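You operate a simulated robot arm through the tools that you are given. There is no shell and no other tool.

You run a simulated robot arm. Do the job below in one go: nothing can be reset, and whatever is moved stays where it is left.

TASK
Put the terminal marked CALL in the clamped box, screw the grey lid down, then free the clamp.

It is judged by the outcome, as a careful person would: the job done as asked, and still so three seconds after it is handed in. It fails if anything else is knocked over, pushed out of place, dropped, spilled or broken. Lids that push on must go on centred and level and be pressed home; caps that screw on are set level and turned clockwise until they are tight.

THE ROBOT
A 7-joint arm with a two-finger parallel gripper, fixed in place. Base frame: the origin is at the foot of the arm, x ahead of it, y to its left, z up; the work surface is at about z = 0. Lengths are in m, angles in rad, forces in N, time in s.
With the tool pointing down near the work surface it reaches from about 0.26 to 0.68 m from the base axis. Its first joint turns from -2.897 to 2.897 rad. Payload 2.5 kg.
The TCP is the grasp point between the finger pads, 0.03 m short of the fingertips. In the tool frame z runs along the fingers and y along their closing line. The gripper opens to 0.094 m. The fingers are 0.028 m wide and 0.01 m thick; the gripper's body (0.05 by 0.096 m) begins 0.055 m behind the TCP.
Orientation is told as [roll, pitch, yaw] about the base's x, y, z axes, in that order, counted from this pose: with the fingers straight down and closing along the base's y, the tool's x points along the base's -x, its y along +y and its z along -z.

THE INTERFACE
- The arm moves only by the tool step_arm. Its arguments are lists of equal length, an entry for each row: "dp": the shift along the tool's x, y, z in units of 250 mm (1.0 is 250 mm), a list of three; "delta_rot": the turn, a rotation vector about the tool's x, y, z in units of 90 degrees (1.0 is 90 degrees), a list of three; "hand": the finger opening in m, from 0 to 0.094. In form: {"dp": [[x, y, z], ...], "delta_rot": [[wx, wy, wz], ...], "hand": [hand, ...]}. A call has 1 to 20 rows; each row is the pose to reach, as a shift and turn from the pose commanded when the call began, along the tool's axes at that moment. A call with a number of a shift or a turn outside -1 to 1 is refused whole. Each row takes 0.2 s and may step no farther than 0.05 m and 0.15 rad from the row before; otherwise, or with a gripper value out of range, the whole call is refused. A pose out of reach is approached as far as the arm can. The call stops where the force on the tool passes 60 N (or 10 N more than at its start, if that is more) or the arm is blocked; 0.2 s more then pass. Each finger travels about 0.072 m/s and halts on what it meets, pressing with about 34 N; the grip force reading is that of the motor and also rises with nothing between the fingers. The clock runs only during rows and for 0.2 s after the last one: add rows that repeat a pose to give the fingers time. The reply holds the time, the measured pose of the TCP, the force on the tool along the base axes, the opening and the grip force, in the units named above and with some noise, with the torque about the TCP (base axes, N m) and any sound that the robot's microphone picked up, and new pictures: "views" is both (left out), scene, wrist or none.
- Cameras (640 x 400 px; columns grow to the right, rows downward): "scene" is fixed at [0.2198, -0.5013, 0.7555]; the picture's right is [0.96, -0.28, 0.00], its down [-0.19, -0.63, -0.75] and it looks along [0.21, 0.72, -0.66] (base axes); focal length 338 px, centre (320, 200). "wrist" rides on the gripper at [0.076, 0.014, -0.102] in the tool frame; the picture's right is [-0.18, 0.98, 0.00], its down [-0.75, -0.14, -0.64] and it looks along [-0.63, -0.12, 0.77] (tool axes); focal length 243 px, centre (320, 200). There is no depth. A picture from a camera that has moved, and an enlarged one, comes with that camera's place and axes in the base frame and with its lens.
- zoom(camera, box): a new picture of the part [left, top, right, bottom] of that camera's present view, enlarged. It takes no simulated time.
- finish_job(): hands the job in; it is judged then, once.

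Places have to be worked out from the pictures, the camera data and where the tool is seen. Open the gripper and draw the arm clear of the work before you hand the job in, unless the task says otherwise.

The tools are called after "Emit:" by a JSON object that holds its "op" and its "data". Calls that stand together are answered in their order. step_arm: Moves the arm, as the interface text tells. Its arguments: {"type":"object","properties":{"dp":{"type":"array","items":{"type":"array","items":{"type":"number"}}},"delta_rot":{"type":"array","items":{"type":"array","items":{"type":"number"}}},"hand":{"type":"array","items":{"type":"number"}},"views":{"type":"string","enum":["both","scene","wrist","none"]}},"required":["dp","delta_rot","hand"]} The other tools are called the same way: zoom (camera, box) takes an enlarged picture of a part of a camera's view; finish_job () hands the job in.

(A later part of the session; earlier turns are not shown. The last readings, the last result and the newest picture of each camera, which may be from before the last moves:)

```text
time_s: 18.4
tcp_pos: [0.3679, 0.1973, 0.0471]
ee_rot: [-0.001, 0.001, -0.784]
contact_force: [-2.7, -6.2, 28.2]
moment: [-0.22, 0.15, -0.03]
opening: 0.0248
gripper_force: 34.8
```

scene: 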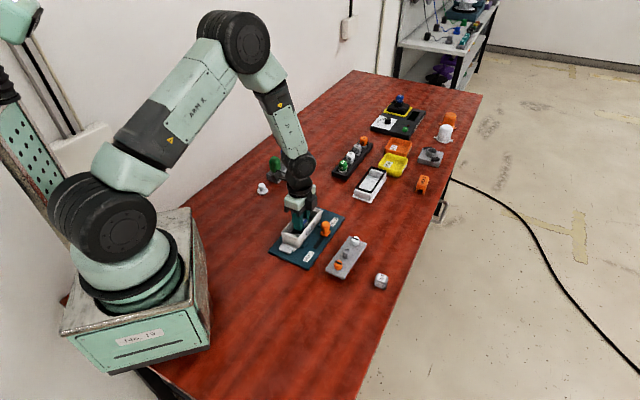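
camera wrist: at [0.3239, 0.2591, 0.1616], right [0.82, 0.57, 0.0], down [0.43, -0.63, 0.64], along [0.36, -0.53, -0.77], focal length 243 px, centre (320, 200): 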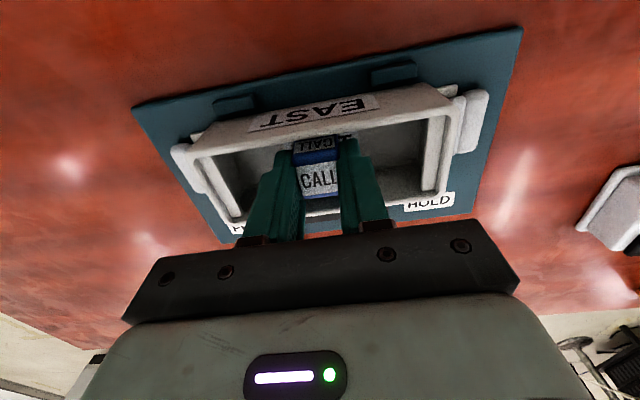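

Contact with the box floor (28 N). I'll back off 1 mm to relieve the force, then open the fingers a little and rise clear.

Emit:
{"op": "step_arm", "data": {"dp": [[0, 0, -0.004], [0, 0, -0.004], [0, 0, -0.004], [0, 0, -0.004], [0, 0, -0.004]], "delta_rot": [[0, 0, 0], [0, 0, 0], [0, 0, 0], [0, 0, 0], [0, 0, 0]], "hand": [0.02, 0.03, 0.04, 0.045, 0.045], "views": "none"}}

Emit:
{"op": "step_arm", "data": {"dp": [[0, 0, -0.06], [0, 0, -0.2], [0, 0, -0.4], [0, 0, -0.56], [0, 0, -0.56]], "delta_rot": [[0, 0, 0], [0, 0, 0], [0, 0, 0], [0, 0, 0], [0, 0, 0]], "hand": [0.045, 0.045, 0.045, 0.045, 0.06]}}

Emit:
{"op": "zoom", "data": {"camera": "wrist", "box": [200, 20, 440, 212]}}

Emit:
{"op": "zoom", "data": {"camera": "scene", "box": [265, 190, 355, 275]}}

```text
time_s: 19.6
tcp_pos: [0.3679, 0.1964, 0.0478]
ee_rot: [-0.002, 0.002, -0.782]
contact_force: [-0.5, -0.6, 1.1]
moment: [0.04, 0.0, 0.02]
opening: 0.0449
gripper_force: 0.2
```

```text
time_s: 20.8
tcp_pos: [0.3666, 0.1972, 0.1875]
ee_rot: [-0.002, 0.002, -0.784]
contact_force: [-0.2, -0.1, -0.2]
moment: [0.0, 0.03, 0.0]
opening: 0.0601
gripper_force: 0.0
camera wrist: at [0.3232, 0.2591, 0.2895], right [0.82, 0.57, 0.0], down [0.43, -0.63, 0.64], along [0.36, -0.53, -0.77], focal length 243 px, centre (320, 200)
```

scene: 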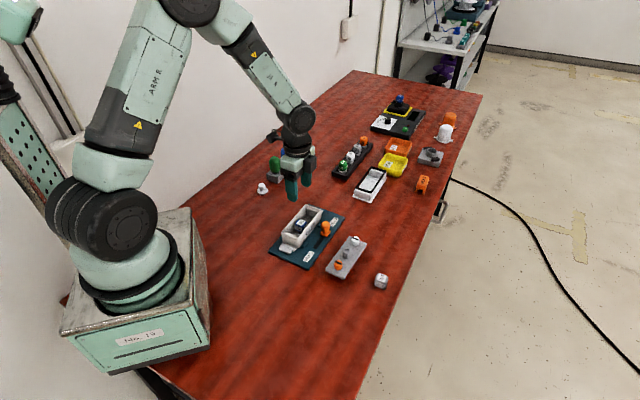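
wrist: 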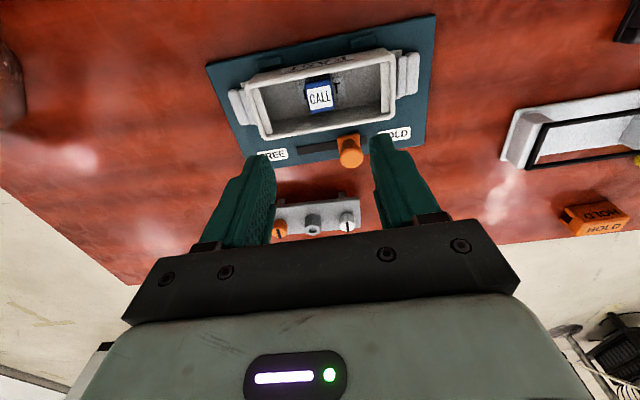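

```text
2.08 times, centred on (320, 116) of wrist
camera zoom: at [0.3232, 0.2591, 0.2895], right [0.82, 0.57, 0.0], down [0.43, -0.63, 0.64], along [0.36, -0.53, -0.77], focal length 506 px, centre (320, 375)
```

zoom: 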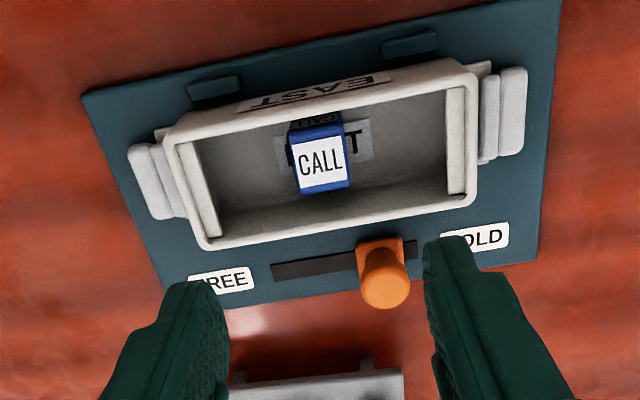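

```text
4.71 times, centred on (310, 232) of scene
camera zoom: at [0.2198, -0.5013, 0.7555], right [0.96, -0.28, 0.0], down [-0.19, -0.63, -0.75], along [0.21, 0.72, -0.66], focal length 1592 px, centre (367, 47)
```

zoom: 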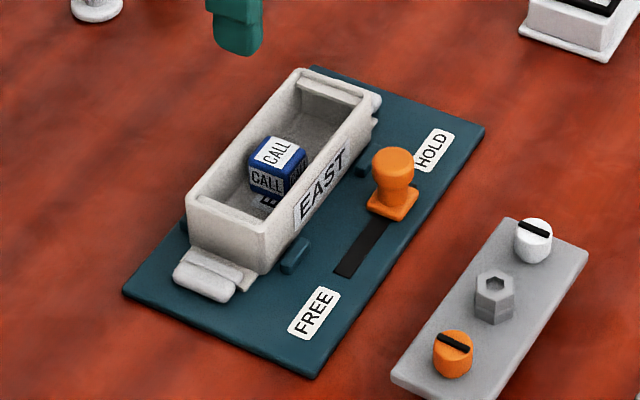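

CALL sits upright in the middle of the box. Next I'll go above the grey lid (centre ≈ (0.456, 0.046), long axis ≈ 42°) for a close look at its hex grip and screws.

Emit:
{"op": "step_arm", "data": {"dp": [[-0.17, -0.044, 0.0], [-0.34, -0.088, 0.02], [-0.51, -0.133, 0.05], [-0.68, -0.177, 0.08], [-0.68, -0.177, 0.08]], "delta_rot": [[0, 0, 0.01], [0, 0, 0.02], [0, 0, 0.033], [0, 0, 0.033], [0, 0, 0.033]], "hand": [0.06, 0.06, 0.06, 0.06, 0.06]}}

Emit:
{"op": "zoom", "data": {"camera": "wrist", "box": [220, 50, 420, 200]}}

Emit:
{"op": "zoom", "data": {"camera": "wrist", "box": [280, 90, 350, 140]}}

```text
time_s: 22.0
tcp_pos: [0.4581, 0.0449, 0.1687]
ee_rot: [-0.002, 0.001, -0.837]
contact_force: [-0.8, 0.2, 0.1]
moment: [-0.02, 0.01, -0.01]
opening: 0.06
gripper_force: 0.1
camera wrist: at [0.4168, 0.1104, 0.2706], right [0.85, 0.52, 0.0], down [0.4, -0.65, 0.64], along [0.33, -0.55, -0.77], focal length 243 px, centre (320, 200)
```

scene: 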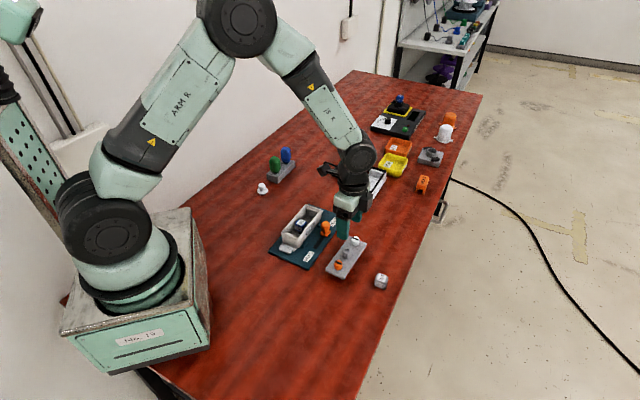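
wrist: 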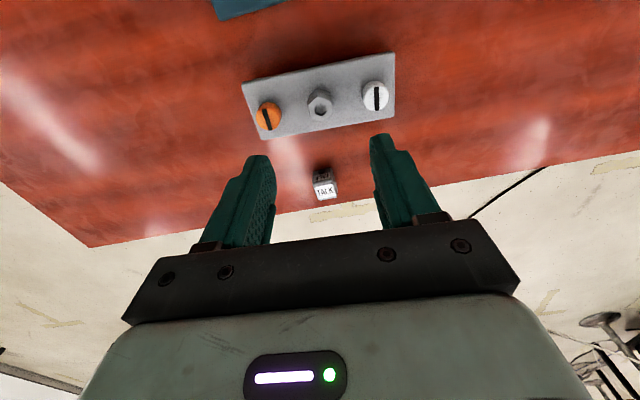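

```text
2.67 times, centred on (320, 125) of wrist
camera zoom: at [0.4168, 0.1104, 0.2706], right [0.85, 0.52, 0.0], down [0.4, -0.65, 0.64], along [0.33, -0.55, -0.77], focal length 647 px, centre (320, 400)
```

zoom: 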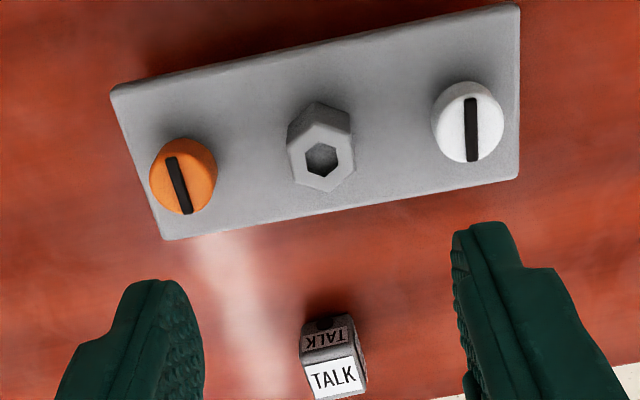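

```text
8.00 times, centred on (315, 115) of wrist
camera zoom: at [0.4168, 0.1104, 0.2706], right [0.85, 0.52, 0.0], down [0.4, -0.65, 0.64], along [0.33, -0.55, -0.77], focal length 1941 px, centre (360, 880)
```

zoom: 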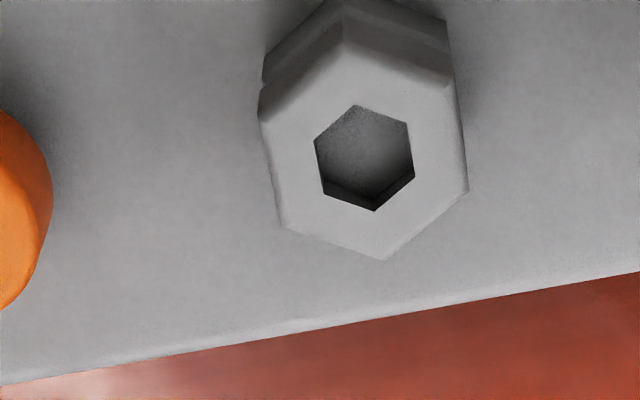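

The hex boss has flats facing the lid's long axis (≈22 mm across), matching the current closing direction. I'll set the opening to 36 mm and descend to just above it for a check.

Emit:
{"op": "step_arm", "data": {"dp": [[0, -0.007, 0.1], [0, -0.007, 0.2], [0, -0.007, 0.27], [0, -0.007, 0.27]], "delta_rot": [[0, 0, 0], [0, 0, 0], [0, 0, 0], [0, 0, 0]], "hand": [0.038, 0.038, 0.038, 0.038]}}

Emit:
{"op": "zoom", "data": {"camera": "wrist", "box": [220, 90, 420, 240]}}

Emit:
{"op": "zoom", "data": {"camera": "scene", "box": [320, 220, 380, 285]}}

```text
time_s: 23.0
tcp_pos: [0.4556, 0.044, 0.0984]
ee_rot: [-0.002, 0.002, -0.837]
contact_force: [0.9, 0.7, -0.7]
moment: [0.03, 0.02, -0.02]
opening: 0.0378
gripper_force: 0.1
camera wrist: at [0.4141, 0.1091, 0.2007], right [0.85, 0.52, 0.0], down [0.4, -0.65, 0.64], along [0.33, -0.55, -0.77], focal length 243 px, centre (320, 200)
```

scene: 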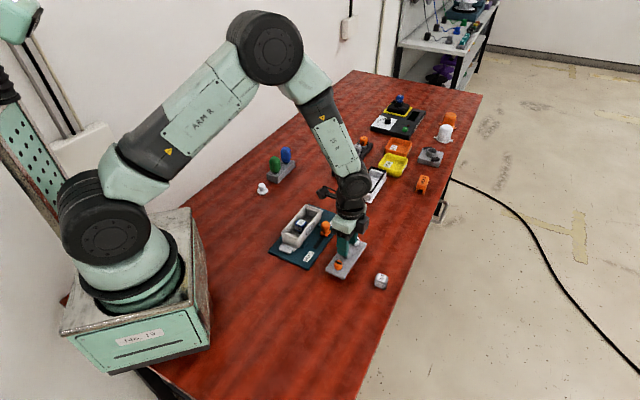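
wrist: 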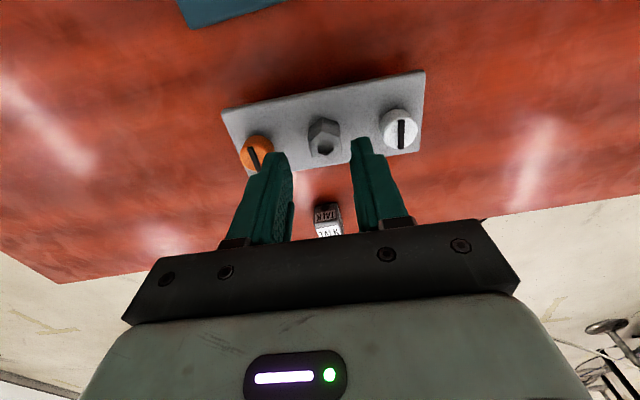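

```text
2.67 times, centred on (320, 165) of wrist
camera zoom: at [0.4141, 0.1091, 0.2007], right [0.85, 0.52, 0.0], down [0.4, -0.65, 0.64], along [0.33, -0.55, -0.77], focal length 647 px, centre (320, 293)
```

zoom: 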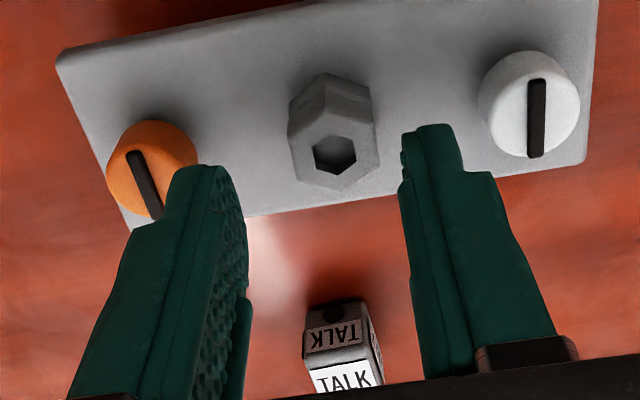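

```text
6.15 times, centred on (350, 252) of scene
camera zoom: at [0.2198, -0.5013, 0.7555], right [0.96, -0.28, 0.0], down [-0.19, -0.63, -0.75], along [0.21, 0.72, -0.66], focal length 2082 px, centre (135, -123)
```

zoom: 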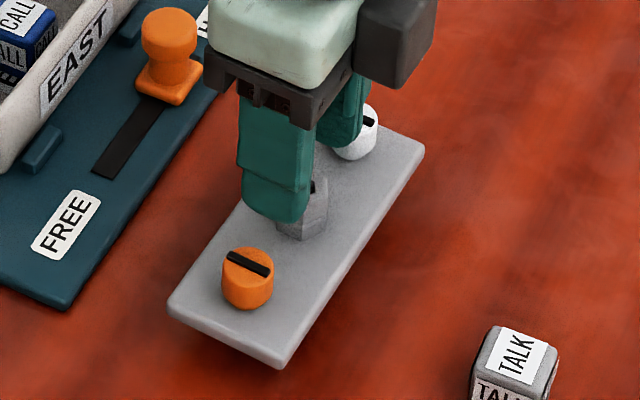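

Hex is centred between the fingers within ~1.5 mm. I'll descend so the tips stop ~4 mm above the lid plate and close on the hex.

Emit:
{"op": "step_arm", "data": {"dp": [[0, 0.006, 0.06], [0, 0.006, 0.11], [0, 0.006, 0.136], [0, 0.006, 0.136], [0, 0.006, 0.136], [0, 0.006, 0.136], [0, 0.006, 0.136]], "delta_rot": [[0, 0, 0], [0, 0, 0], [0, 0, 0], [0, 0, 0], [0, 0, 0], [0, 0, 0], [0, 0, 0]], "hand": [0.038, 0.038, 0.038, 0.03, 0.022, 0.015, 0.015]}}

Emit:
{"op": "zoom", "data": {"camera": "wrist", "box": [220, 90, 420, 240]}}

Emit:
{"op": "zoom", "data": {"camera": "scene", "box": [320, 220, 380, 285]}}

```text
time_s: 24.6
tcp_pos: [0.4563, 0.0449, 0.0666]
ee_rot: [-0.003, 0.001, -0.836]
contact_force: [0.8, -1.4, 3.5]
moment: [0.1, -0.17, -0.04]
opening: 0.0232
gripper_force: 34.0
camera wrist: at [0.416, 0.1096, 0.1674], right [0.85, 0.52, 0.0], down [0.4, -0.65, 0.64], along [0.33, -0.55, -0.77], focal length 243 px, centre (320, 200)
```

scene: 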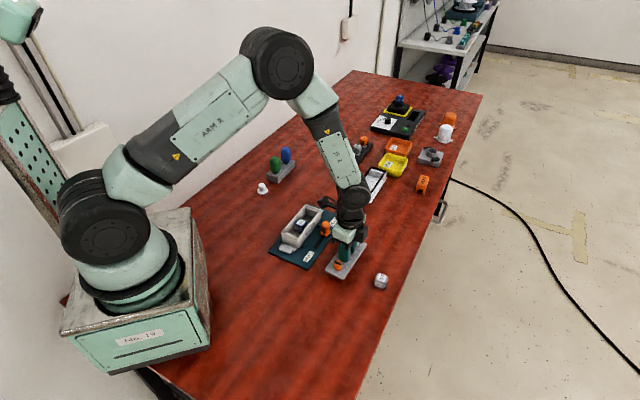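
wrist: 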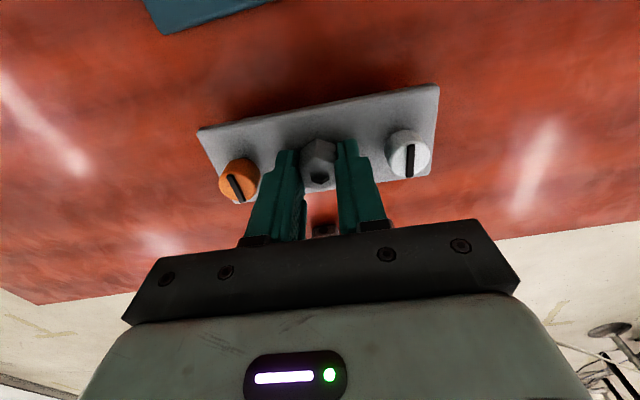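

```text
2.67 times, centred on (320, 165) of wrist
camera zoom: at [0.416, 0.1096, 0.1674], right [0.85, 0.52, 0.0], down [0.4, -0.65, 0.64], along [0.33, -0.55, -0.77], focal length 647 px, centre (320, 293)
```

zoom: 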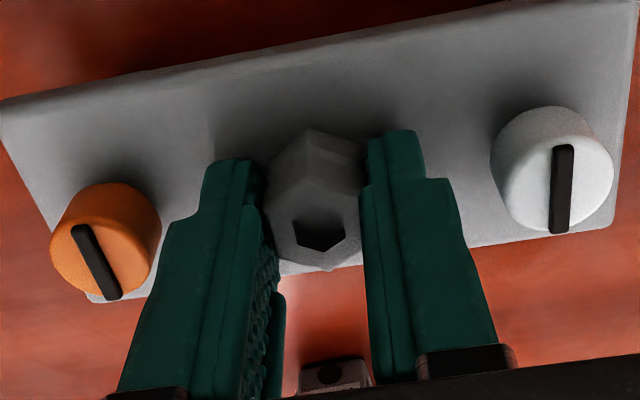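

```text
6.15 times, centred on (350, 252) of scene
camera zoom: at [0.2198, -0.5013, 0.7555], right [0.96, -0.28, 0.0], down [-0.19, -0.63, -0.75], along [0.21, 0.72, -0.66], focal length 2082 px, centre (135, -123)
```

zoom: 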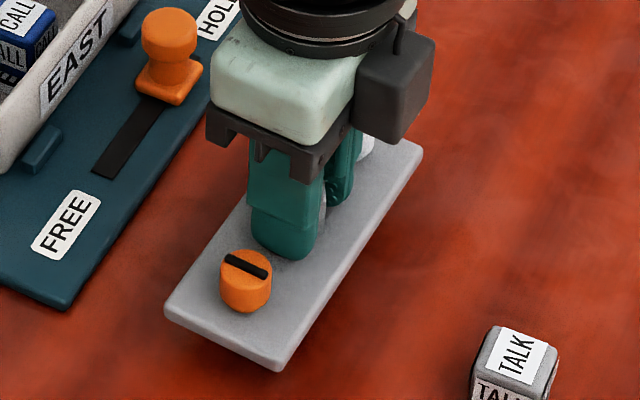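

The hex is gripped (opening 0.0232). I'll lift the lid 3 cm and look at what comes with it.

Emit:
{"op": "step_arm", "data": {"dp": [[0, 0, -0.02], [0, 0, -0.05], [0, 0, -0.09], [0, 0, -0.13], [0, 0, -0.13]], "delta_rot": [[0, 0, 0], [0, 0, 0], [0, 0, 0], [0, 0, 0], [0, 0, 0]], "hand": [0.015, 0.015, 0.015, 0.015, 0.015]}}

Emit:
{"op": "zoom", "data": {"camera": "scene", "box": [320, 200, 390, 285]}}

Emit:
{"op": "zoom", "data": {"camera": "wrist", "box": [180, 60, 460, 240]}}

```text
time_s: 25.8
tcp_pos: [0.4565, 0.0443, 0.0974]
ee_rot: [-0.002, 0.003, -0.836]
contact_force: [-1.2, 0.5, -0.3]
moment: [0.0, 0.0, -0.02]
opening: 0.0231
gripper_force: 34.0
camera wrist: at [0.4158, 0.1101, 0.2], right [0.85, 0.52, 0.0], down [0.4, -0.65, 0.64], along [0.33, -0.55, -0.77], focal length 243 px, centre (320, 200)
```

scene: 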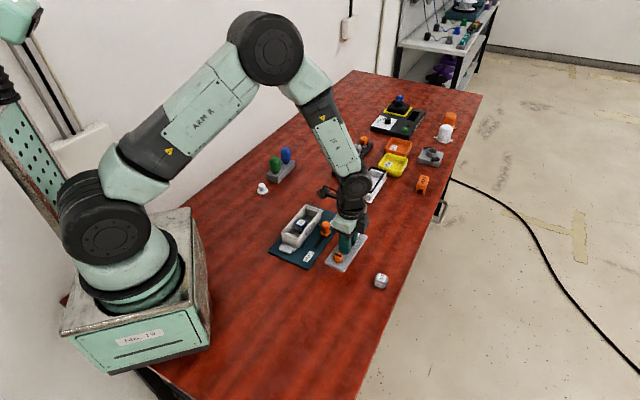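
wrist: 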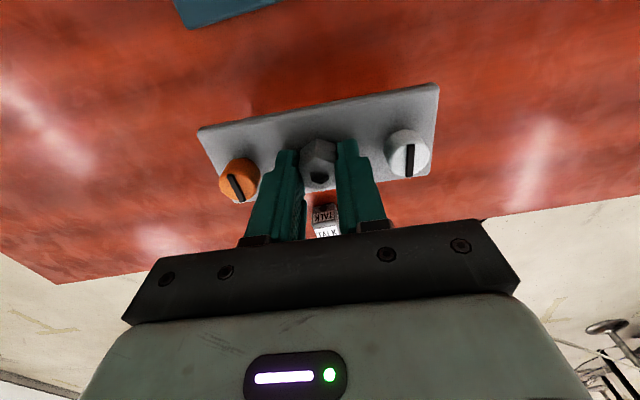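

```text
4.71 times, centred on (355, 242) of scene
camera zoom: at [0.2198, -0.5013, 0.7555], right [0.96, -0.28, 0.0], down [-0.19, -0.63, -0.75], along [0.21, 0.72, -0.66], focal length 1592 px, centre (155, 0)
```

zoom: 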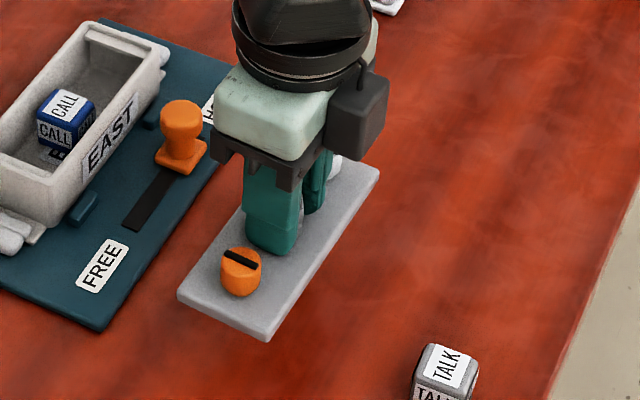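

```text
2.22 times, centred on (320, 150) of wrist
camera zoom: at [0.4158, 0.1101, 0.2], right [0.85, 0.52, 0.0], down [0.4, -0.65, 0.64], along [0.33, -0.55, -0.77], focal length 539 px, centre (320, 311)
```

zoom: 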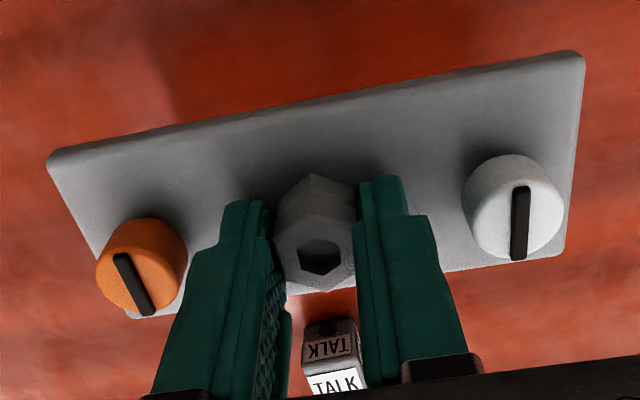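

The lid lifted cleanly. I'll raise it high so the scene camera can see its underside profile.

Emit:
{"op": "step_arm", "data": {"dp": [[0, 0, -0.18], [0, 0, -0.36], [0, 0, -0.54], [0, 0, -0.72], [0, 0, -0.9], [0, 0, -1.0], [0, 0, -1.0]], "delta_rot": [[0, 0, 0], [0, 0, 0], [0, 0, 0], [0, 0, 0], [0, 0, 0], [0, 0, 0], [0, 0, 0]], "hand": [0.015, 0.015, 0.015, 0.015, 0.015, 0.015, 0.015]}}

Emit:
{"op": "zoom", "data": {"camera": "scene", "box": [320, 120, 420, 190]}}

Emit:
{"op": "zoom", "data": {"camera": "scene", "box": [300, 190, 420, 290]}}

```text
time_s: 27.4
tcp_pos: [0.4572, 0.0448, 0.3483]
ee_rot: [-0.003, 0.001, -0.835]
contact_force: [-0.3, 0.0, -1.4]
moment: [0.0, 0.04, -0.02]
opening: 0.023
gripper_force: 33.9
camera wrist: at [0.4167, 0.1097, 0.4501], right [0.85, 0.52, 0.0], down [0.4, -0.65, 0.64], along [0.33, -0.55, -0.77], focal length 243 px, centre (320, 200)
```

scene: 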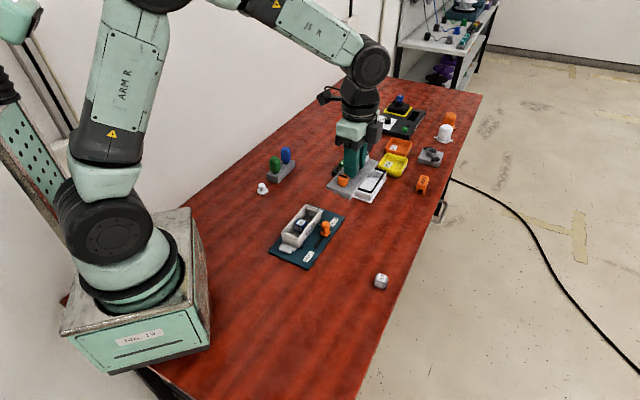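
wrist: 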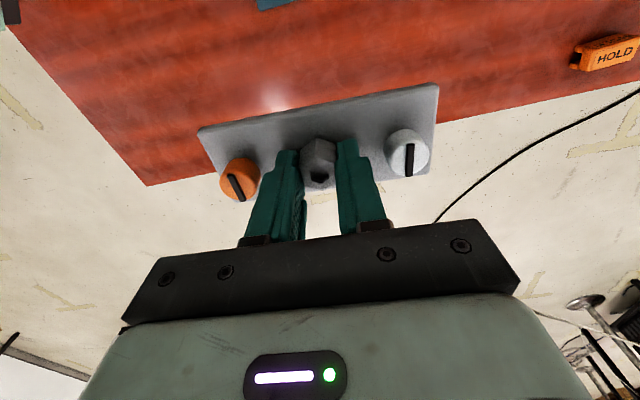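

```text
5.71 times, centred on (370, 155) of scene
camera zoom: at [0.2198, -0.5013, 0.7555], right [0.96, -0.28, 0.0], down [-0.19, -0.63, -0.75], along [0.21, 0.72, -0.66], focal length 1933 px, centre (34, 457)
```

zoom: 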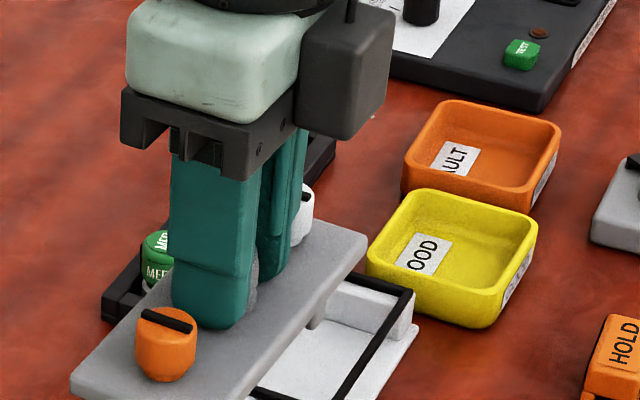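

```text
4.00 times, centred on (360, 240) of scene
camera zoom: at [0.2198, -0.5013, 0.7555], right [0.96, -0.28, 0.0], down [-0.19, -0.63, -0.75], along [0.21, 0.72, -0.66], focal length 1353 px, centre (160, 40)
```

zoom: 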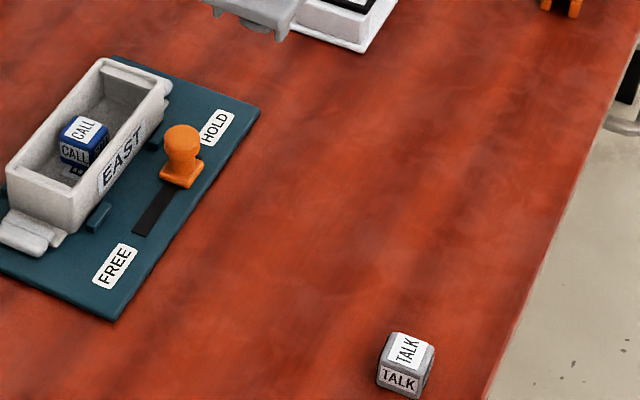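

No stand remains on the table, so the posts belong to the lid. I'll zoom on the lid's underside and then tilt it towards the scene camera for a proper look.

Emit:
{"op": "zoom", "data": {"camera": "scene", "box": [322, 150, 392, 205]}}

Emit:
{"op": "step_arm", "data": {"dp": [[0, 0, -0.1], [0, 0, -0.2], [0, 0, -0.3], [0, 0, -0.4], [0, 0, -0.5], [0, 0, -0.5]], "delta_rot": [[0.0, -0.09, 0], [0.0, -0.18, 0], [0, -0.27, 0], [0, -0.36, 0], [0, -0.45, 0], [0, -0.45, 0]], "hand": [0.015, 0.015, 0.015, 0.015, 0.015, 0.015]}}

Emit:
{"op": "zoom", "data": {"camera": "scene", "box": [300, 80, 440, 200]}}

```text
7.27 times, centred on (357, 178) of scene
camera zoom: at [0.2198, -0.5013, 0.7555], right [0.96, -0.28, 0.0], down [-0.19, -0.63, -0.75], along [0.21, 0.72, -0.66], focal length 2460 px, centre (51, 364)
```

zoom: 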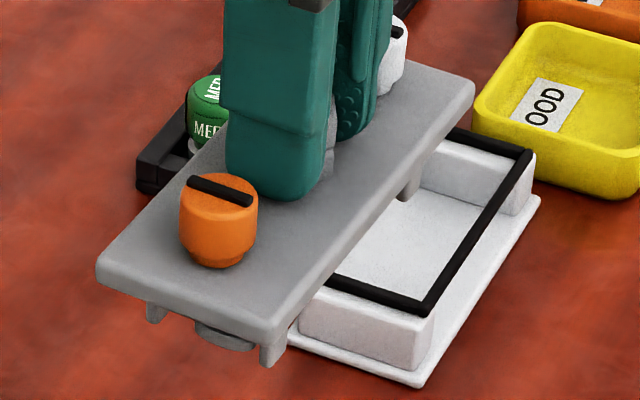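

```text
time_s: 28.8
tcp_pos: [0.4579, 0.0445, 0.4731]
ee_rot: [-0.003, -0.708, -0.836]
contact_force: [0.3, -0.2, -0.9]
moment: [0.03, 0.04, 0.01]
opening: 0.0233
gripper_force: 33.8
camera wrist: at [0.384, 0.1453, 0.5012], right [0.82, 0.55, 0.12], down [0.0, -0.21, 0.98], along [0.57, -0.81, -0.17], focal length 243 px, centre (320, 200)
```

scene: 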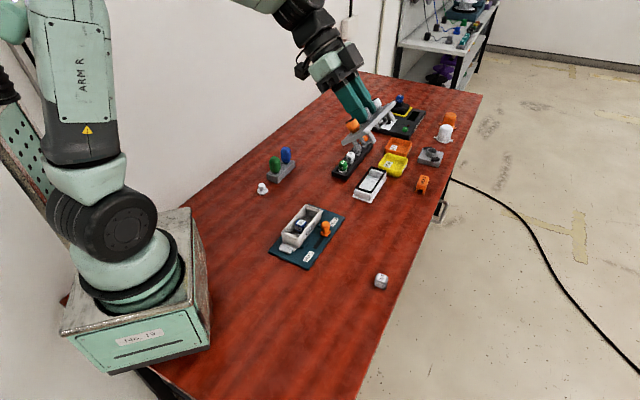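
wrist: 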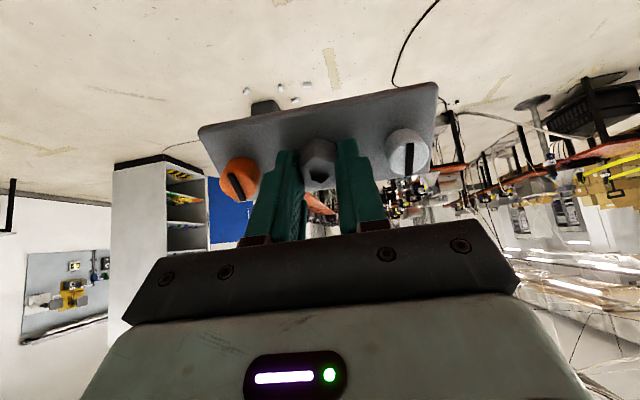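

```text
3.33 times, centred on (370, 140) of scene
camera zoom: at [0.2198, -0.5013, 0.7555], right [0.96, -0.28, 0.0], down [-0.19, -0.63, -0.75], along [0.21, 0.72, -0.66], focal length 1128 px, centre (153, 400)
```

zoom: 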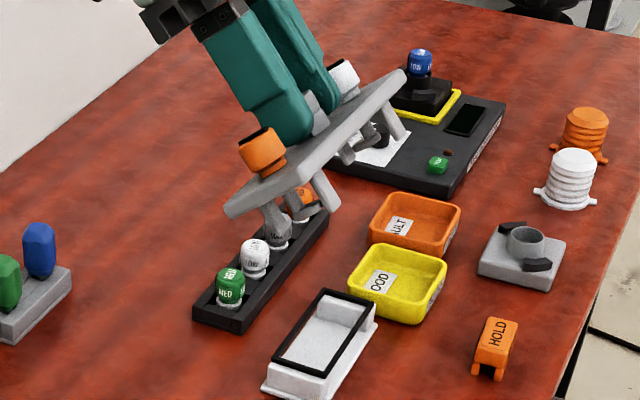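

Emit:
{"op": "zoom", "data": {"camera": "scene", "box": [345, 85, 435, 155]}}

```text
5.71 times, centred on (390, 120) of scene
camera zoom: at [0.2198, -0.5013, 0.7555], right [0.96, -0.28, 0.0], down [-0.19, -0.63, -0.75], along [0.21, 0.72, -0.66], focal length 1933 px, centre (-80, 657)
```

zoom: 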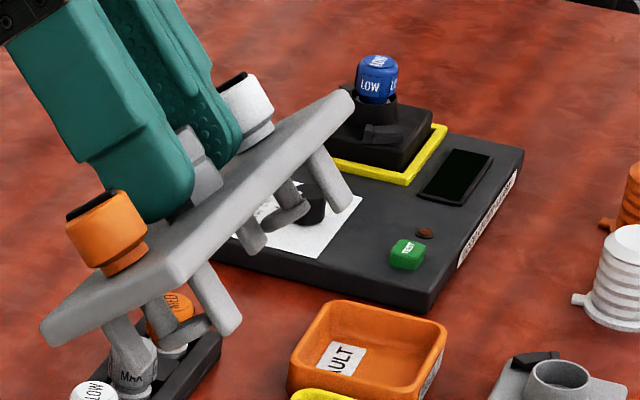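

Emit:
{"op": "zoom", "data": {"camera": "scene", "box": [350, 125, 392, 155]}}

Emit:
{"op": "zoom", "data": {"camera": "scene", "box": [378, 100, 412, 130]}}

```text
13.33 times, centred on (371, 140) of scene
camera zoom: at [0.2198, -0.5013, 0.7555], right [0.96, -0.28, 0.0], down [-0.19, -0.63, -0.75], along [0.21, 0.72, -0.66], focal length 4510 px, centre (-360, 1000)
```

zoom: 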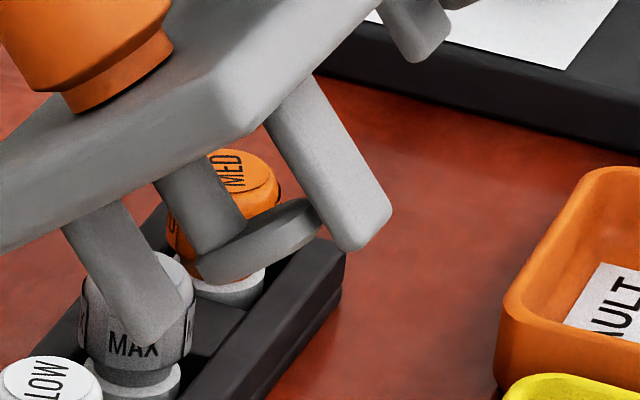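

```text
13.33 times, centred on (395, 115) of scene
camera zoom: at [0.2198, -0.5013, 0.7555], right [0.96, -0.28, 0.0], down [-0.19, -0.63, -0.75], along [0.21, 0.72, -0.66], focal length 4510 px, centre (-680, 1333)
```

zoom: 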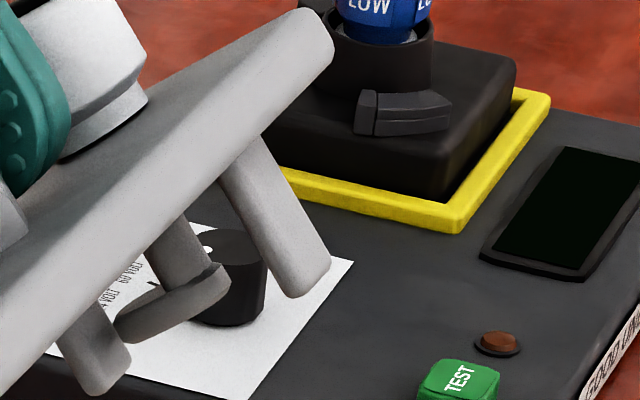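

The underside shows four locating legs plus two quarter-turn tongues: orange's tongue points to the SE side, white's to the NW, so clockwise quarter turns swing both outward under the box-end ledges. I'll bring the lid level again.

Emit:
{"op": "step_arm", "data": {"dp": [[0, 0, 0], [0, 0, 0], [0, 0, 0], [0, 0, 0], [0, 0, 0], [0, 0, 0]], "delta_rot": [[0, 0.09, 0], [0, 0.18, 0], [0, 0.27, 0], [0, 0.36, 0], [0, 0.45, 0], [0, 0.45, 0]], "hand": [0.015, 0.015, 0.015, 0.015, 0.015, 0.015], "views": "none"}}

```text
time_s: 30.2
tcp_pos: [0.4563, 0.0438, 0.4724]
ee_rot: [-0.001, 0.004, -0.837]
contact_force: [1.0, -0.1, -0.7]
moment: [-0.03, -0.01, -0.03]
opening: 0.0235
gripper_force: 33.8
```

Level again. I'll now carry the lid to a spot offset from the box so the wrist camera looks straight down at the box past the lid's edge.

Emit:
{"op": "step_arm", "data": {"dp": [[0.085, 0.026, 0.155], [0.17, 0.052, 0.31], [0.255, 0.078, 0.465], [0.34, 0.105, 0.62], [0.425, 0.131, 0.775], [0.51, 0.157, 0.93], [0.51, 0.157, 0.93]], "delta_rot": [[0, 0, -0.006], [0, 0, -0.012], [0, 0, -0.018], [0, 0, -0.024], [0, 0, -0.033], [0, 0, -0.033], [0, 0, -0.033]], "hand": [0.015, 0.015, 0.015, 0.015, 0.015, 0.015, 0.015]}}

Emit:
{"op": "zoom", "data": {"camera": "wrist", "box": [230, 0, 410, 110]}}

Emit:
{"op": "zoom", "data": {"camera": "wrist", "box": [180, 60, 460, 240]}}

```text
time_s: 31.8
tcp_pos: [0.4004, 0.1655, 0.2419]
ee_rot: [-0.001, 0.001, -0.784]
contact_force: [0.0, 1.4, -1.2]
moment: [0.01, 0.0, 0.01]
opening: 0.0233
gripper_force: 33.6
camera wrist: at [0.3554, 0.2289, 0.3431], right [0.82, 0.57, 0.0], down [0.43, -0.63, 0.64], along [0.36, -0.53, -0.77], focal length 243 px, centre (320, 200)
```

scene: 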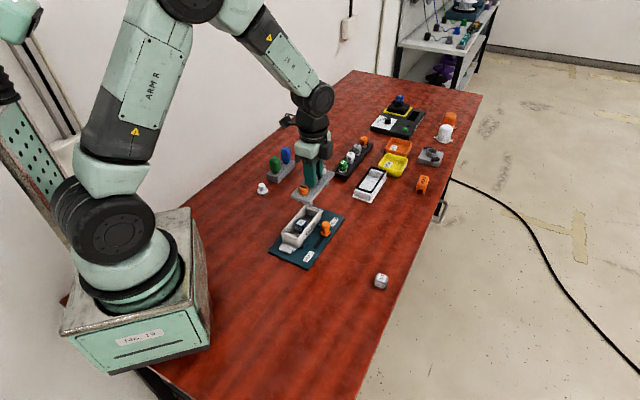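
wrist: 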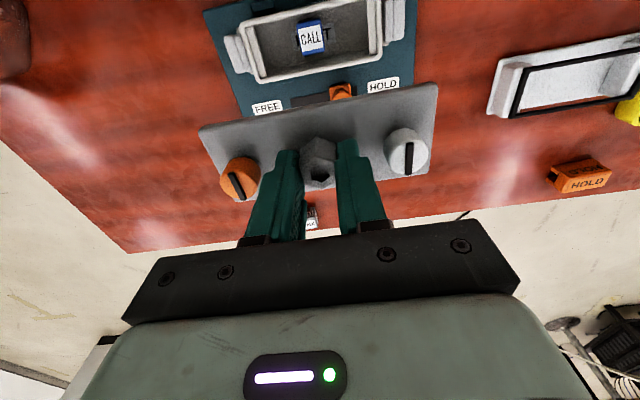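

```text
3.56 times, centred on (320, 55) of wrist
camera zoom: at [0.3554, 0.2289, 0.3431], right [0.82, 0.57, 0.0], down [0.43, -0.63, 0.64], along [0.36, -0.53, -0.77], focal length 863 px, centre (320, 716)
```

zoom: 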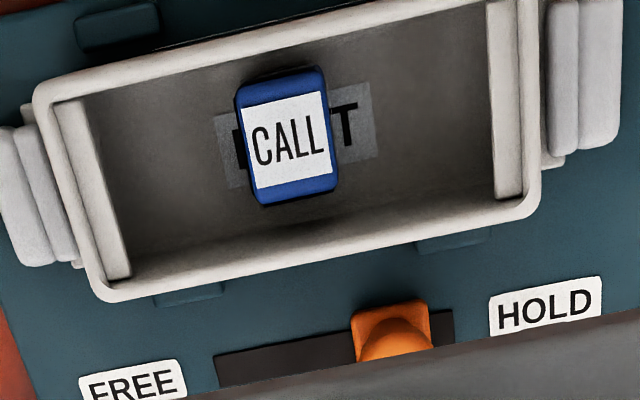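

```text
2.22 times, centred on (320, 150) of wrist
camera zoom: at [0.3554, 0.2289, 0.3431], right [0.82, 0.57, 0.0], down [0.43, -0.63, 0.64], along [0.36, -0.53, -0.77], focal length 539 px, centre (320, 311)
```

zoom: 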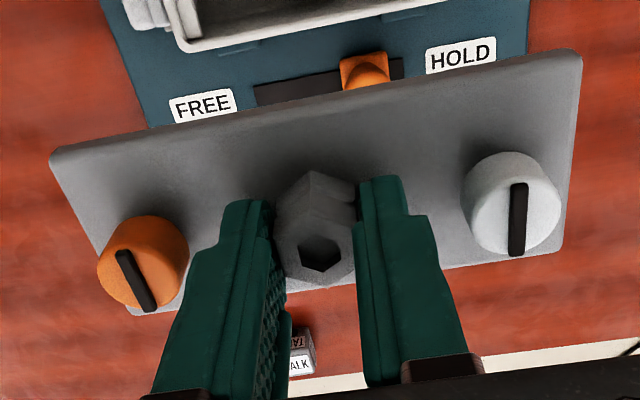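

The view is nearly straight down on the box. I'll zoom further on each end of the box to measure the rim and ledges precisely.

Emit:
{"op": "zoom", "data": {"camera": "wrist", "box": [220, 0, 320, 90]}}

Emit:
{"op": "zoom", "data": {"camera": "wrist", "box": [320, 0, 420, 90]}}

```text
4.44 times, centred on (270, 45) of wrist
camera zoom: at [0.3554, 0.2289, 0.3431], right [0.82, 0.57, 0.0], down [0.43, -0.63, 0.64], along [0.36, -0.53, -0.77], focal length 1078 px, centre (542, 889)
```

zoom: 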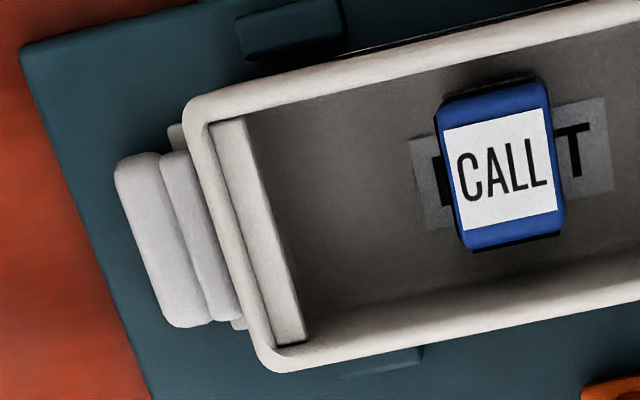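

```text
4.44 times, centred on (370, 45) of wrist
camera zoom: at [0.3554, 0.2289, 0.3431], right [0.82, 0.57, 0.0], down [0.43, -0.63, 0.64], along [0.36, -0.53, -0.77], focal length 1078 px, centre (98, 889)
```

zoom: 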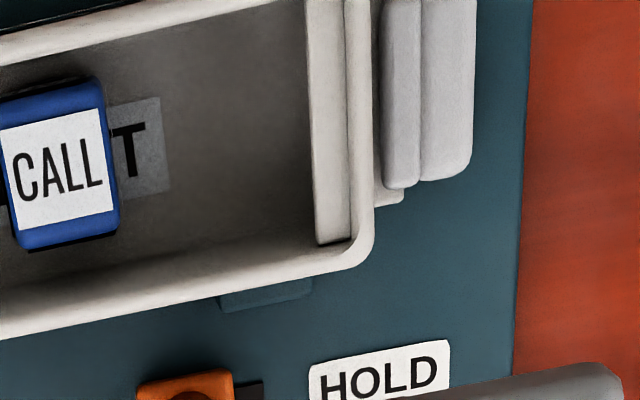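

Box centre relative to the TCP measures (+0.042, +0.001) m in tool x/y, aligned to within 0.2°, and box and lid have the same footprint. I'll shift the lid over the box and lower it until the legs are just above the rim.

Emit:
{"op": "step_arm", "data": {"dp": [[0.085, 0.0015, 0], [0.169, 0.003, 0], [0.169, 0.003, 0.13], [0.169, 0.003, 0.26], [0.169, 0.003, 0.39], [0.169, 0.003, 0.46], [0.169, 0.003, 0.46]], "delta_rot": [[0, 0, 0], [0, 0, 0], [0, 0, 0], [0, 0, 0], [0, 0, 0], [0, 0, 0], [0, 0, 0]], "hand": [0.015, 0.015, 0.015, 0.015, 0.015, 0.015, 0.015]}}

Emit:
{"op": "zoom", "data": {"camera": "scene", "box": [265, 190, 355, 270]}}

Emit:
{"op": "zoom", "data": {"camera": "wrist", "box": [180, 50, 460, 230]}}

```text
time_s: 33.4
tcp_pos: [0.3711, 0.1949, 0.1263]
ee_rot: [-0.001, 0.001, -0.783]
contact_force: [0.1, 0.1, -0.6]
moment: [0.01, -0.01, 0.0]
opening: 0.0234
gripper_force: 33.9
camera wrist: at [0.327, 0.2573, 0.2283], right [0.82, 0.57, 0.0], down [0.43, -0.63, 0.64], along [0.36, -0.53, -0.77], focal length 243 px, centre (320, 200)
```

scene: 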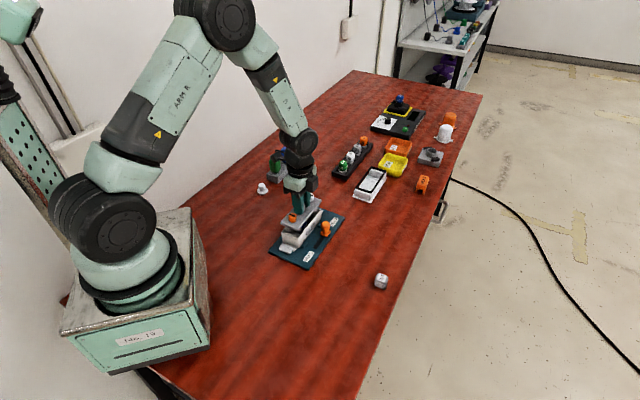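
wrist: 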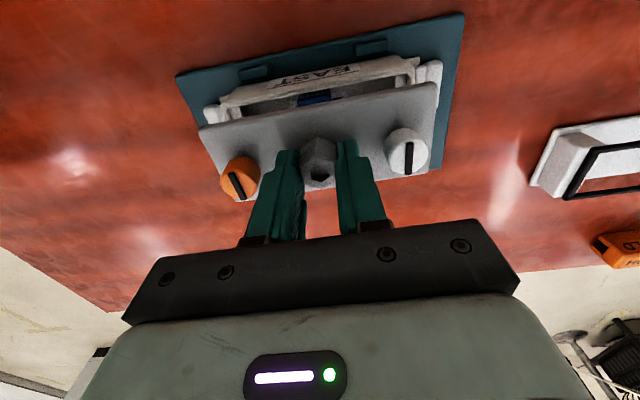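

```text
5.00 times, centred on (310, 230) of scene
camera zoom: at [0.2198, -0.5013, 0.7555], right [0.96, -0.28, 0.0], down [-0.19, -0.63, -0.75], along [0.21, 0.72, -0.66], focal length 1691 px, centre (370, 50)
```

zoom: 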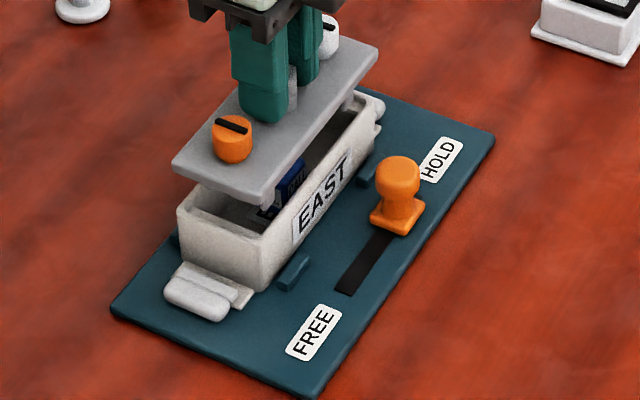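

```text
2.22 times, centred on (320, 140) of wrist
camera zoom: at [0.327, 0.2573, 0.2283], right [0.82, 0.57, 0.0], down [0.43, -0.63, 0.64], along [0.36, -0.53, -0.77], focal length 539 px, centre (320, 333)
```

zoom: 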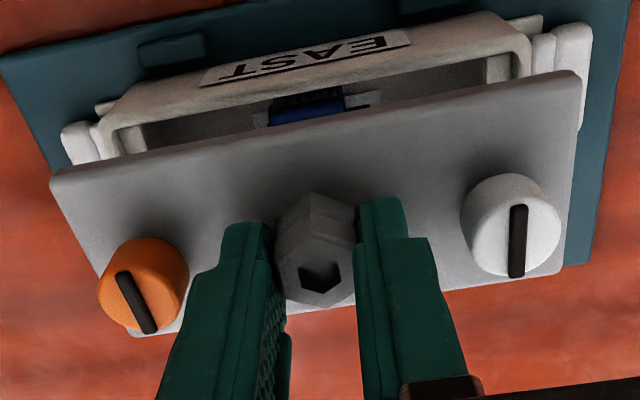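

The lid hovers above the box. I'll zoom in on the corners to check the lid/box registration before inserting the legs.

Emit:
{"op": "zoom", "data": {"camera": "scene", "box": [285, 210, 335, 250]}}

Emit:
{"op": "zoom", "data": {"camera": "scene", "box": [310, 190, 350, 222]}}

```text
10.00 times, centred on (310, 230) of scene
camera zoom: at [0.2198, -0.5013, 0.7555], right [0.96, -0.28, 0.0], down [-0.19, -0.63, -0.75], along [0.21, 0.72, -0.66], focal length 3383 px, centre (420, -100)
```

zoom: 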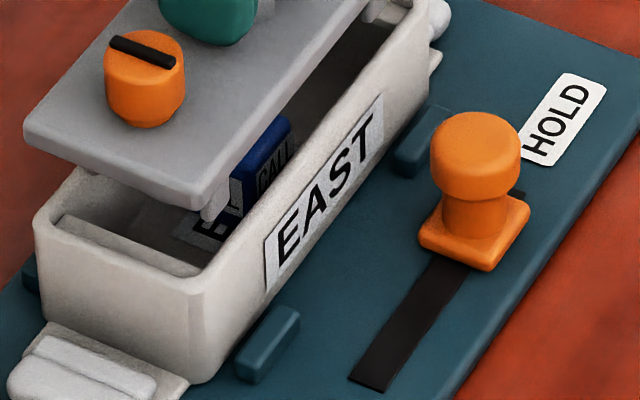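

```text
12.50 times, centred on (330, 206) of scene
camera zoom: at [0.2198, -0.5013, 0.7555], right [0.96, -0.28, 0.0], down [-0.19, -0.63, -0.75], along [0.21, 0.72, -0.66], focal length 4228 px, centre (195, 125)
```

zoom: 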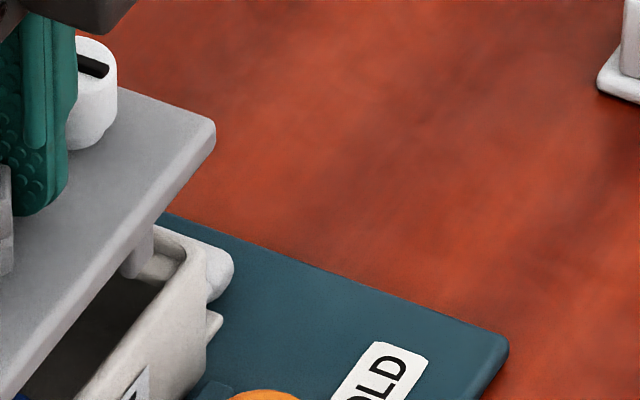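

Emit:
{"op": "zoom", "data": {"camera": "wrist", "box": [195, 75, 275, 135]}}

Emit:
{"op": "zoom", "data": {"camera": "wrist", "box": [375, 45, 455, 105]}}

```text
6.67 times, centred on (235, 105) of wrist
camera zoom: at [0.327, 0.2573, 0.2283], right [0.82, 0.57, 0.0], down [0.43, -0.63, 0.64], along [0.36, -0.53, -0.77], focal length 1618 px, centre (887, 833)
```

zoom: 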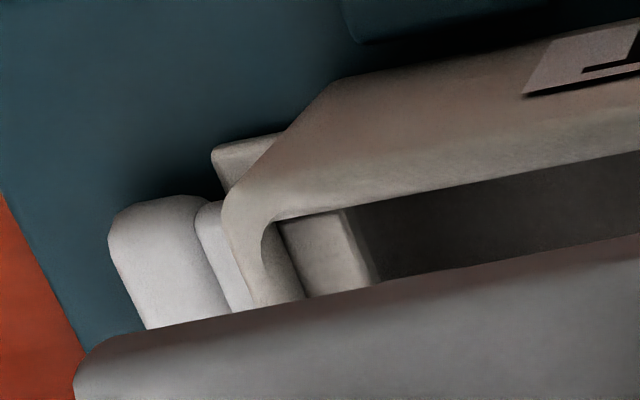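

```text
6.67 times, centred on (415, 75) of wrist
camera zoom: at [0.327, 0.2573, 0.2283], right [0.82, 0.57, 0.0], down [0.43, -0.63, 0.64], along [0.36, -0.53, -0.77], focal length 1618 px, centre (-313, 1033)
```

zoom: 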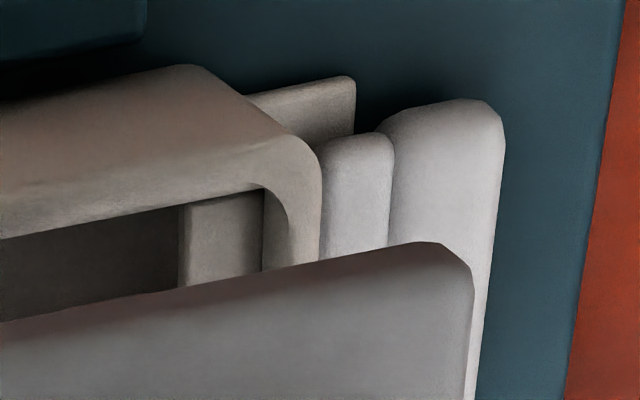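

Wrist and scene views agree within about 1 mm; I'll trim +0.7 mm in tool x, −0.5 mm in tool y, and lower 10 mm so the legs are right at the rim, then look.

Emit:
{"op": "step_arm", "data": {"dp": [[0.003, -0.002, 0.01], [0.003, -0.002, 0.025], [0.003, -0.002, 0.036], [0.003, -0.002, 0.036]], "delta_rot": [[0, 0, 0], [0, 0, 0], [0, 0, 0], [0, 0, 0]], "hand": [0.015, 0.015, 0.015, 0.015], "views": "none"}}

Emit:
{"op": "zoom", "data": {"camera": "scene", "box": [285, 210, 335, 250]}}

Emit:
{"op": "zoom", "data": {"camera": "scene", "box": [310, 195, 350, 227]}}

Emit:
{"op": "zoom", "data": {"camera": "wrist", "box": [180, 60, 460, 220]}}

```text
time_s: 34.4
tcp_pos: [0.3702, 0.1973, 0.1166]
ee_rot: [-0.002, 0.0, -0.781]
contact_force: [-0.2, 0.5, -1.6]
moment: [0.01, -0.01, 0.01]
opening: 0.0235
gripper_force: 34.1
```

```text
10.00 times, centred on (310, 230) of scene
camera zoom: at [0.2198, -0.5013, 0.7555], right [0.96, -0.28, 0.0], down [-0.19, -0.63, -0.75], along [0.21, 0.72, -0.66], focal length 3383 px, centre (420, -100)
```

zoom: 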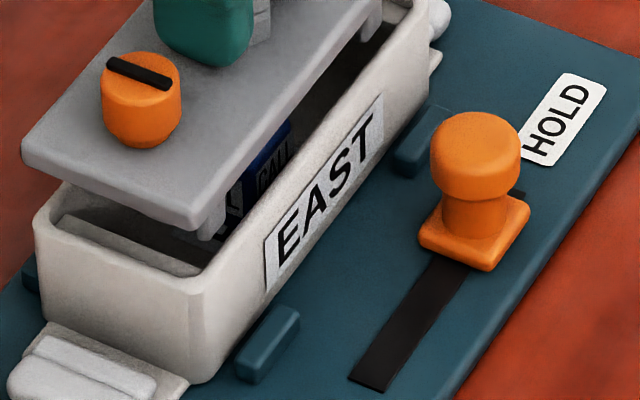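

```text
12.50 times, centred on (330, 211) of scene
camera zoom: at [0.2198, -0.5013, 0.7555], right [0.96, -0.28, 0.0], down [-0.19, -0.63, -0.75], along [0.21, 0.72, -0.66], focal length 4228 px, centre (195, 62)
```

zoom: 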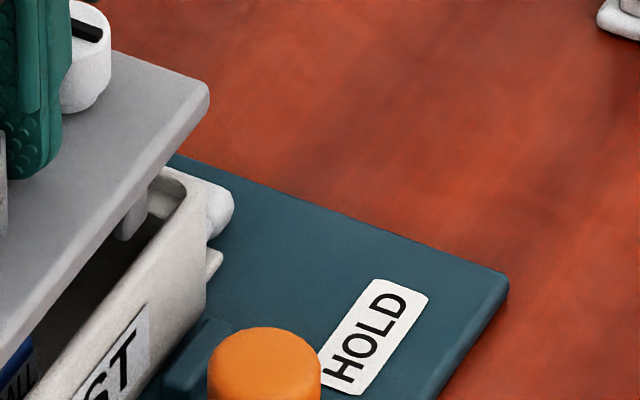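

```text
2.29 times, centred on (320, 140) of wrist
camera zoom: at [0.3259, 0.2593, 0.2187], right [0.82, 0.57, 0.0], down [0.43, -0.63, 0.64], along [0.36, -0.53, -0.77], focal length 555 px, centre (320, 337)
```

zoom: 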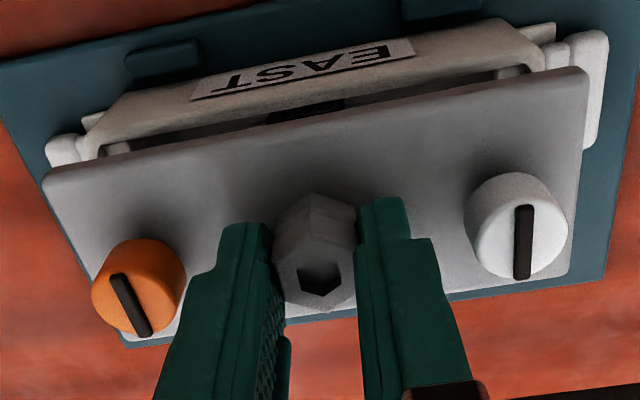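

Emit:
{"op": "zoom", "data": {"camera": "scene", "box": [298, 224, 322, 244]}}

Emit:
{"op": "zoom", "data": {"camera": "scene", "box": [312, 200, 336, 220]}}

```text
16.00 times, centred on (310, 234) of scene
camera zoom: at [0.2198, -0.5013, 0.7555], right [0.96, -0.28, 0.0], down [-0.19, -0.63, -0.75], along [0.21, 0.72, -0.66], focal length 5412 px, centre (480, -344)
```

zoom: 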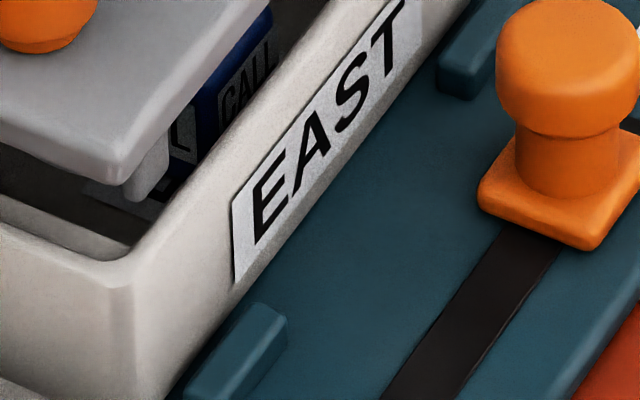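

```text
16.00 times, centred on (324, 210) of scene
camera zoom: at [0.2198, -0.5013, 0.7555], right [0.96, -0.28, 0.0], down [-0.19, -0.63, -0.75], along [0.21, 0.72, -0.66], focal length 5412 px, centre (256, 40)
```

zoom: 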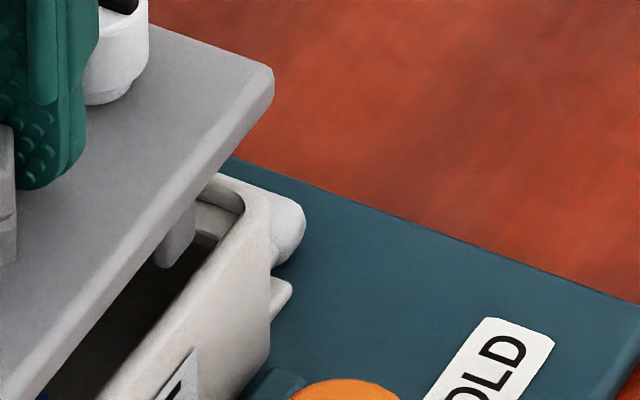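

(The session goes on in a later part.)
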